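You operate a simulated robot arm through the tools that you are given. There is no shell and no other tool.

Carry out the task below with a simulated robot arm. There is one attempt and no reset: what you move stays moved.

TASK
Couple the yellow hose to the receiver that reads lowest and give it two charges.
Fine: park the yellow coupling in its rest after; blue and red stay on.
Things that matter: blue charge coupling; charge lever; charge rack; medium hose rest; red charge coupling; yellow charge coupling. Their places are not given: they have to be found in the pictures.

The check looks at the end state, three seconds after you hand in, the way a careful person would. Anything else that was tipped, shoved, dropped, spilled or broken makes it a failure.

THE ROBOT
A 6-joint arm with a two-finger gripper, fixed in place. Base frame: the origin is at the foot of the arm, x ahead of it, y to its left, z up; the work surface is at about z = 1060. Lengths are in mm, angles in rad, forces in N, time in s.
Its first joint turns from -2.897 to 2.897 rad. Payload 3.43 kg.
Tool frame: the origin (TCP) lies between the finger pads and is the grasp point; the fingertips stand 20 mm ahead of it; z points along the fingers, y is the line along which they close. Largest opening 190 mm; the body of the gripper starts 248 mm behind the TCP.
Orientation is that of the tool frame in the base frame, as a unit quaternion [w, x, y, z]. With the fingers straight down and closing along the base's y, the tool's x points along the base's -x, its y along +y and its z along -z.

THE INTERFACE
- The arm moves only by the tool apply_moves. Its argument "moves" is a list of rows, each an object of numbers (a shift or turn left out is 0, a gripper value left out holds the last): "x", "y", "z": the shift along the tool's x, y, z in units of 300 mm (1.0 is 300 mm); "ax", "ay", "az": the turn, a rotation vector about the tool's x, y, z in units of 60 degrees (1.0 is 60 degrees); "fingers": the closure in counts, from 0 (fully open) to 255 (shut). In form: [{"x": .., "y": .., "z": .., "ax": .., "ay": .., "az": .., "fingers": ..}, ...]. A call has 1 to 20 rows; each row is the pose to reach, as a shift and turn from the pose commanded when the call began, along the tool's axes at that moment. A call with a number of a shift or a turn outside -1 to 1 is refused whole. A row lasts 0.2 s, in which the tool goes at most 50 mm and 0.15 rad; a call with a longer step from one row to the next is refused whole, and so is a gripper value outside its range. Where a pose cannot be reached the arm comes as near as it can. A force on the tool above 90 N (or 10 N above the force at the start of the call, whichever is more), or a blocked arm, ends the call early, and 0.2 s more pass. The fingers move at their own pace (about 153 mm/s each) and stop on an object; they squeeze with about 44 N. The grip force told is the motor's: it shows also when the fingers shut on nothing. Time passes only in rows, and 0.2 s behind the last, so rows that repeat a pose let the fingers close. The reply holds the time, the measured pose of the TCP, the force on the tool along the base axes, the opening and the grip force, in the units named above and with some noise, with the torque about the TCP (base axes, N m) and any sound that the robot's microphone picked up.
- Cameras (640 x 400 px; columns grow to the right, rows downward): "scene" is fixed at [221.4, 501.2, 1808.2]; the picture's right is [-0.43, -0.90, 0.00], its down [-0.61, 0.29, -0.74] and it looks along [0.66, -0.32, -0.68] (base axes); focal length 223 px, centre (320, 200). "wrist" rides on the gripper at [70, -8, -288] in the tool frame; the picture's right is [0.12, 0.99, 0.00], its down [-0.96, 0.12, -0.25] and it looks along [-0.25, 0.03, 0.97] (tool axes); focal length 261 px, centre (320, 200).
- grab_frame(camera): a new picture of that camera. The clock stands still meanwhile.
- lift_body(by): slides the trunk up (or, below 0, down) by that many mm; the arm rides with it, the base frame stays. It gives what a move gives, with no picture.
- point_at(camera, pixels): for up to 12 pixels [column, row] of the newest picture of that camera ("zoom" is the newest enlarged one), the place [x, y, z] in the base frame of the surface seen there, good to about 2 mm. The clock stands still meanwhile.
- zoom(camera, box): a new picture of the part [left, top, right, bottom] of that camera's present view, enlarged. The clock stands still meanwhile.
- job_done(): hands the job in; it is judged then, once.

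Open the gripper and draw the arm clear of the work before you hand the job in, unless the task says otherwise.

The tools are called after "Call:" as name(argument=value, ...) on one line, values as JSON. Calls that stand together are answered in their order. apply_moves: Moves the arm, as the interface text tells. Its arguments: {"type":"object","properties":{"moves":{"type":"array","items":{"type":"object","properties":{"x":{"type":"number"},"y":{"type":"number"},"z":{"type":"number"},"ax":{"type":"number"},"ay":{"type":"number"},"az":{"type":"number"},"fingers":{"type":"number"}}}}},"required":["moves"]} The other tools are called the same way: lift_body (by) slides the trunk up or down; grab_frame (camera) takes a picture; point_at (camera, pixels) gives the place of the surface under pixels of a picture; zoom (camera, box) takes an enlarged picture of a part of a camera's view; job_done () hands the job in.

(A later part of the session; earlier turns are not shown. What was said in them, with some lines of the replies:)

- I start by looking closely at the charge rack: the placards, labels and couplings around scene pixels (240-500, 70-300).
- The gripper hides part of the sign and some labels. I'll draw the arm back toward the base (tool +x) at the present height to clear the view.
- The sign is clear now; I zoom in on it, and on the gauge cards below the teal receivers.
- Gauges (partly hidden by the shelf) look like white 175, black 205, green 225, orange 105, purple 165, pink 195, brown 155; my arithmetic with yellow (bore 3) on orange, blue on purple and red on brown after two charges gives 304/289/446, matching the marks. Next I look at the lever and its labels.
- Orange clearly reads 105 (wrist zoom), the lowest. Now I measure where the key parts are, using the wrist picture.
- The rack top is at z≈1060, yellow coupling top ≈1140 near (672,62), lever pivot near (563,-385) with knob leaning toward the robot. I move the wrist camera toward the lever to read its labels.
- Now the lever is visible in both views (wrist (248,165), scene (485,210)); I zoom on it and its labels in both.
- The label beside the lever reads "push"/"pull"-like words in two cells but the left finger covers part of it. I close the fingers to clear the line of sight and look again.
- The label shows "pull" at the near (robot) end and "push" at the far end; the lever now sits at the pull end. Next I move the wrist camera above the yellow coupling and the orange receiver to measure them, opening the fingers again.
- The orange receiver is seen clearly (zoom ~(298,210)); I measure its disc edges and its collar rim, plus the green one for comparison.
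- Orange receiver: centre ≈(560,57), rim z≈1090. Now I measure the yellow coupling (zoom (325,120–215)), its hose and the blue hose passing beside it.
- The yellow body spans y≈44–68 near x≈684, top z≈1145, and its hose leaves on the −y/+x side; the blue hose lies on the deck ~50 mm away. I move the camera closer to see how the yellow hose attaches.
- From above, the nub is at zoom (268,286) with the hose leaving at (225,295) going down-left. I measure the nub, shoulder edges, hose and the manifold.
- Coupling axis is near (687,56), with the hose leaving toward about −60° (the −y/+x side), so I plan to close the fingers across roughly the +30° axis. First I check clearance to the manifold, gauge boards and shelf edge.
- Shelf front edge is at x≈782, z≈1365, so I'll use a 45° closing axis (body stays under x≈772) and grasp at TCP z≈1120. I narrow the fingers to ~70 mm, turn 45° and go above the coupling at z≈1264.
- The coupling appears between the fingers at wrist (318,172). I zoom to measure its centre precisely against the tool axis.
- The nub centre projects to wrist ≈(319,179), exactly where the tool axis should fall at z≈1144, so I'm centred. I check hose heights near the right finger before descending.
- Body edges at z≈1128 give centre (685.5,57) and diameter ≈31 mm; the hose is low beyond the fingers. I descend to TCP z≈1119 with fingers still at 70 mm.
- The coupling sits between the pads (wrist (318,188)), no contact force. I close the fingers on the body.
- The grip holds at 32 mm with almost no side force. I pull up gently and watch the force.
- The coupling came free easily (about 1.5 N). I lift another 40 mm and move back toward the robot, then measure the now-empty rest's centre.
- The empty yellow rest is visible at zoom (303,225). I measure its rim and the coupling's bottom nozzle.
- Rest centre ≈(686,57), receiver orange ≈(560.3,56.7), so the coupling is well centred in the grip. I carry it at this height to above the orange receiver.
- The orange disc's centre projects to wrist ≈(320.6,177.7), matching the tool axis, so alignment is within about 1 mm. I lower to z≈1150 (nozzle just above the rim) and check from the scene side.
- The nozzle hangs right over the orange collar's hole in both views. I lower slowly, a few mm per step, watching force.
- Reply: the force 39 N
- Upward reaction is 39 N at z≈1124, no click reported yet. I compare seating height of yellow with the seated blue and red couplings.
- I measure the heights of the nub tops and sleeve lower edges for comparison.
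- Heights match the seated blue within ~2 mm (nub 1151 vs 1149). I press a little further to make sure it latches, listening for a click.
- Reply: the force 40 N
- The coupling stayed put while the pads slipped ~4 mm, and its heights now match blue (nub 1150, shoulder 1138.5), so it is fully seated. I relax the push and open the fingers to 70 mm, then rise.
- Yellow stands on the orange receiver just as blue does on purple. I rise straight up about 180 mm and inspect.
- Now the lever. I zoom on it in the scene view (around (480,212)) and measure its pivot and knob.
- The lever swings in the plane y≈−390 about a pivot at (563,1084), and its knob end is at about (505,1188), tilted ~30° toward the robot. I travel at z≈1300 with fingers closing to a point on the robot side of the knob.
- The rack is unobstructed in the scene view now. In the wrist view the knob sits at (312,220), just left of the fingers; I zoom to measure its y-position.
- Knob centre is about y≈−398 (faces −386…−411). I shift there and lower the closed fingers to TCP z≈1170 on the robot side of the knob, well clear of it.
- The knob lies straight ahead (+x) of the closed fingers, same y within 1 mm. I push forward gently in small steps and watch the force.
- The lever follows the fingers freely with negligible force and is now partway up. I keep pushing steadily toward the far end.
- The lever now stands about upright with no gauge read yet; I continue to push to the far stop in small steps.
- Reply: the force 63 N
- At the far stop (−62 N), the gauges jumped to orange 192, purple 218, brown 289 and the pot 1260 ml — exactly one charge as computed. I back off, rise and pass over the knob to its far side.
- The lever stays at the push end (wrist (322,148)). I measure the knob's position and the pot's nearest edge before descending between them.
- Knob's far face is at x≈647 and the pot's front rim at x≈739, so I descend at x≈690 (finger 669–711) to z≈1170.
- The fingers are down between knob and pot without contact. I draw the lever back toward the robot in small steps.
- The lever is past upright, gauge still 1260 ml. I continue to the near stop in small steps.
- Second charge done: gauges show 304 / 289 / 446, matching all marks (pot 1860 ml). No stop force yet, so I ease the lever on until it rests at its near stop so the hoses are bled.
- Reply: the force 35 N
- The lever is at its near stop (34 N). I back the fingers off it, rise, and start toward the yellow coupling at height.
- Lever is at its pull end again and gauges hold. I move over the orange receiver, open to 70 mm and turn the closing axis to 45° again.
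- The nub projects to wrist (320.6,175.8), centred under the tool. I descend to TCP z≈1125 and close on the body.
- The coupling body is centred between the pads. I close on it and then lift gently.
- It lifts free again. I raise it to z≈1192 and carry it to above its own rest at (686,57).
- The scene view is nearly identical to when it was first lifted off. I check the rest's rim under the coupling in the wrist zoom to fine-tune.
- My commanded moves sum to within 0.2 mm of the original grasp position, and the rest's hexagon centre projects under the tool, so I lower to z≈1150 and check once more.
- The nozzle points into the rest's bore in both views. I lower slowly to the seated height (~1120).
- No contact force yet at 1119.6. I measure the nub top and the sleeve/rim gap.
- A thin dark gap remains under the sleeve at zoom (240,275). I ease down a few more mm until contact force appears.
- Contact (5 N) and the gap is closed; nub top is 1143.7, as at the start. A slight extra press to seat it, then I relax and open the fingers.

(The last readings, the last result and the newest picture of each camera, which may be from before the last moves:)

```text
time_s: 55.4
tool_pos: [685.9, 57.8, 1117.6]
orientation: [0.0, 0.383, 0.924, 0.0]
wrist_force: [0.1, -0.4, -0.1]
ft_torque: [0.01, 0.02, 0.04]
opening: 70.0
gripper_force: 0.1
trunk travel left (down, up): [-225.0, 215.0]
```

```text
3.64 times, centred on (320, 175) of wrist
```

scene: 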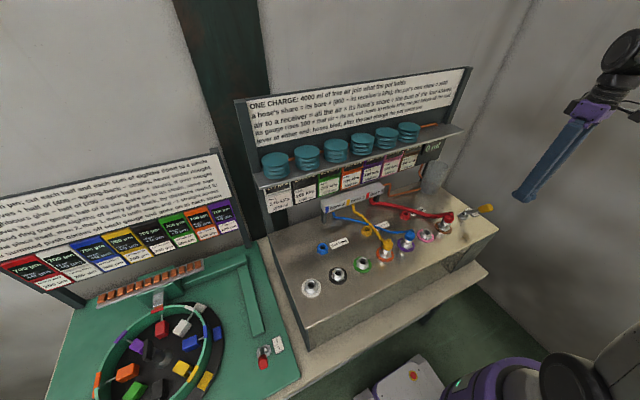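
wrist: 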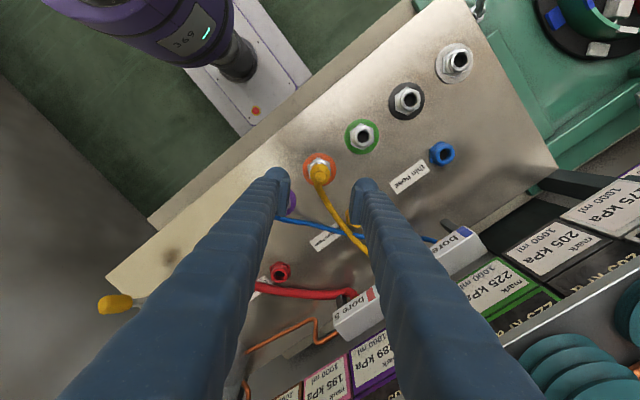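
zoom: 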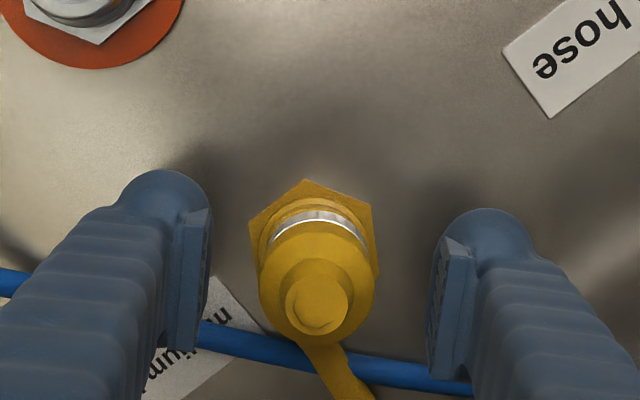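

Yellow sits upright in its rest like at the start. I rise straight up, draw back toward the robot, turn the tool back and open fully.

Call:
apply_moves(moves=[{"z": -0.06}, {"z": -0.15}, {"z": -0.3}, {"z": -0.45}, {"z": -0.6}, {"x": 0.1, "y": -0.1, "z": -0.65}, {"x": 0.2, "y": -0.2, "z": -0.7}, {"x": 0.3, "y": -0.3, "z": -0.75}, {"x": 0.4, "y": -0.4, "z": -0.75, "az": -0.125}, {"x": 0.5, "y": -0.5, "z": -0.75, "az": -0.25}, {"x": 0.6, "y": -0.6, "z": -0.75, "az": -0.375}, {"x": 0.6, "y": -0.6, "z": -0.75, "az": -0.5}, {"x": 0.6, "y": -0.6, "z": -0.75, "az": -0.625}, {"x": 0.6, "y": -0.6, "z": -0.75, "az": -0.75}, {"x": 0.6, "y": -0.6, "z": -0.75, "az": -0.75, "fingers": 0}, {"x": 0.6, "y": -0.6, "z": -0.75, "az": -0.75, "fingers": 0}])

Call:
grab_frame(camera="scene")

Call:
grab_frame(camera="wrist")

Call:
zoom(camera="scene", box=[260, 125, 450, 245])

Call:
zoom(camera="scene", box=[320, 180, 500, 290])

```text
time_s: 58.8
tool_pos: [430.7, 58.0, 1343.3]
orientation: [0.0, 0.0, 1.0, 0.001]
wrist_force: [-0.3, 0.2, 0.9]
ft_torque: [0.0, 0.0, 0.02]
opening: 189.9
gripper_force: 0.1
trunk travel left (down, up): [-225.0, 215.0]
```

```text
taken
```

scene: 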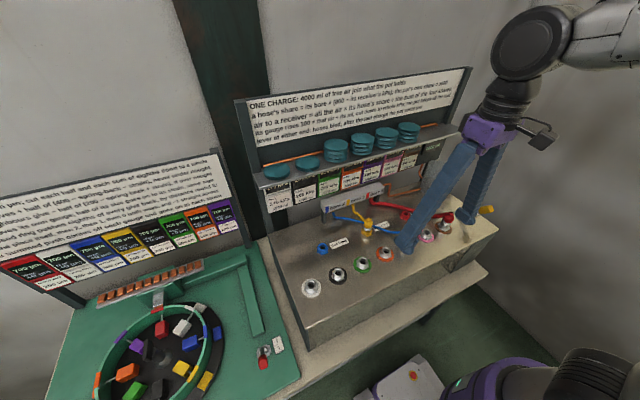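

```text
taken
```

wrist: 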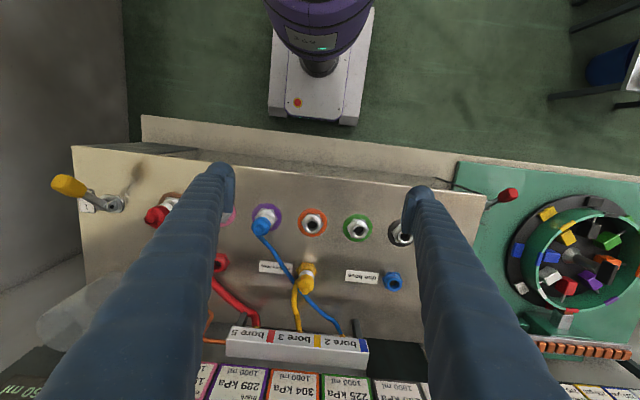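

```text
3.33 times, centred on (355, 185) of scene
```

zoom: 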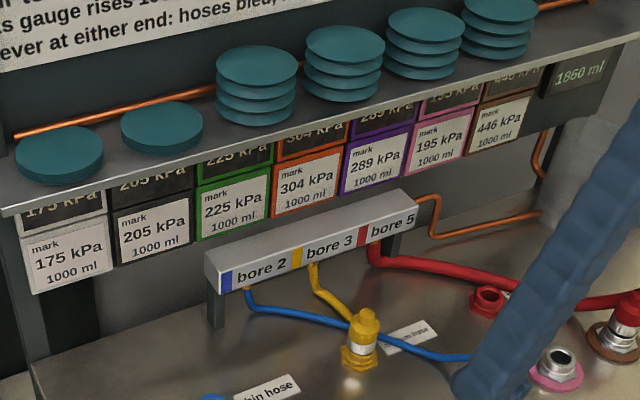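

```text
3.56 times, centred on (410, 235) of scene
```

zoom: 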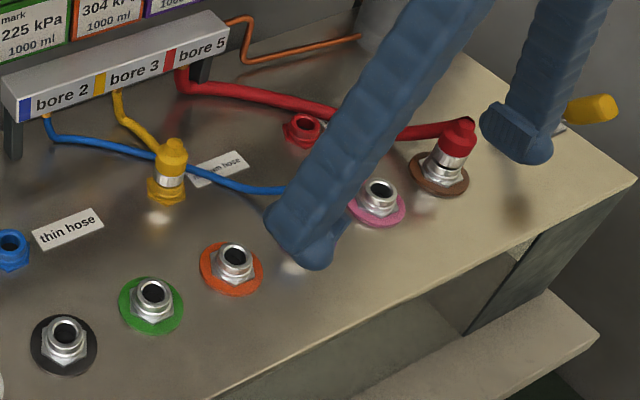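

Gauges read 304/289/446, yellow is in its rest, and two of the six bellows are used up (two charges). I do a last check of blue, red and the lever in the wrist view before handing in.

Call:
apply_moves(moves=[{"x": 0.1, "z": -0.05}, {"x": 0.2, "z": -0.1}, {"x": 0.2, "z": -0.1}])

Call:
zoom(camera="wrist", box=[60, 140, 260, 290])

Call:
zoom(camera="wrist", box=[220, 200, 420, 340])

Call:
zoom(camera="scene", box=[350, 130, 510, 250])

```text
time_s: 59.6
tool_pos: [372.3, 58.1, 1373.4]
orientation: [0.0, 0.001, 1.0, 0.0]
wrist_force: [-0.3, 0.3, -0.5]
ft_torque: [-0.01, 0.01, 0.01]
opening: 190.0
gripper_force: 0.0
trunk travel left (down, up): [-225.0, 215.0]
```

```text
2.67 times, centred on (160, 215) of wrist
```

zoom: 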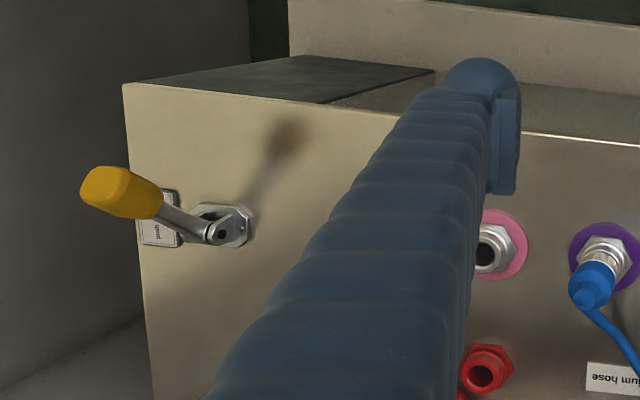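

```text
2.86 times, centred on (320, 270) of wrist
```

zoom: 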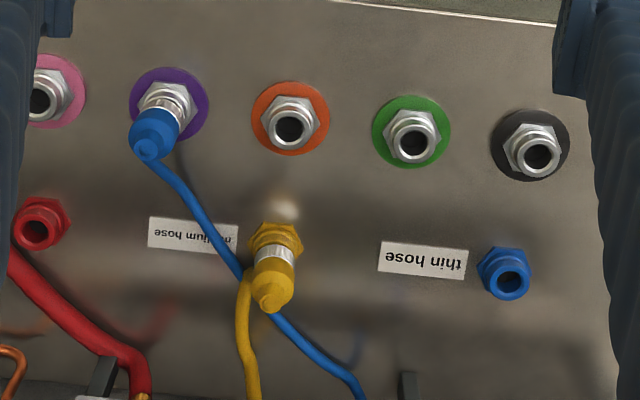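

```text
3.33 times, centred on (430, 190) of scene
```

zoom: 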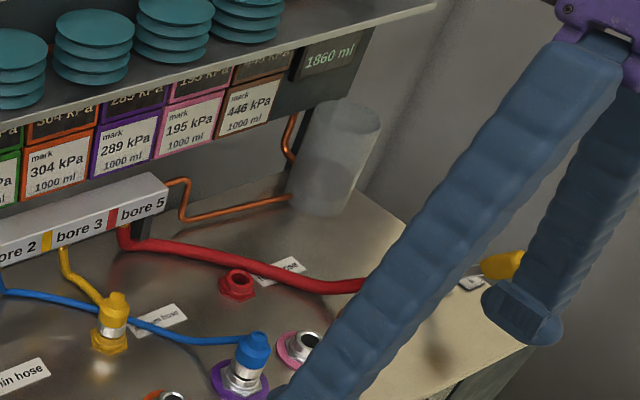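

Blue is on purple and red on brown, yellow is parked in the medium hose rest, and the lever is at its pull end. The gauges match every mark, the gripper is open and the arm is clear, so I hand the job in.

Call:
job_done()

```text
The job is handed in.
```

The yellow hose was coupled to the orange receiver, which read lowest at 105 kPa. It got two charges, and its coupling is now back in the medium hose rest. The job is handed in; I haven't seen the check's verdict.

| Receiver | Hose | Start | After charge 1 | After charge 2 | Mark |
|---|---|---|---|---|---|
| Orange | yellow (bore 3) | 105 kPa | 192 kPa | 304 kPa | 304 kPa |
| Purple | blue (bore 2) | 165 kPa | 218 kPa | 289 kPa | 289 kPa |
| Brown | red (bore 5) | 155 kPa | 289 kPa | 446 kPa | 446 kPa |

- **Charges:** each end-to-end throw of the lever gave one charge. I pushed it to the far end and pulled it back, so it sits at its pull end, where it started.
- **Couplings:** blue and red stayed on throughout. No click was reported when yellow went onto orange, but it sat at the same height as the blue coupling and took both charges.
- **Pot:** it still reads 1860 ml. The sign says it vents only after the last charge, and two of what look like six charges are used.
- **Arm:** the gripper is open and drawn clear, and I saw nothing else moved.
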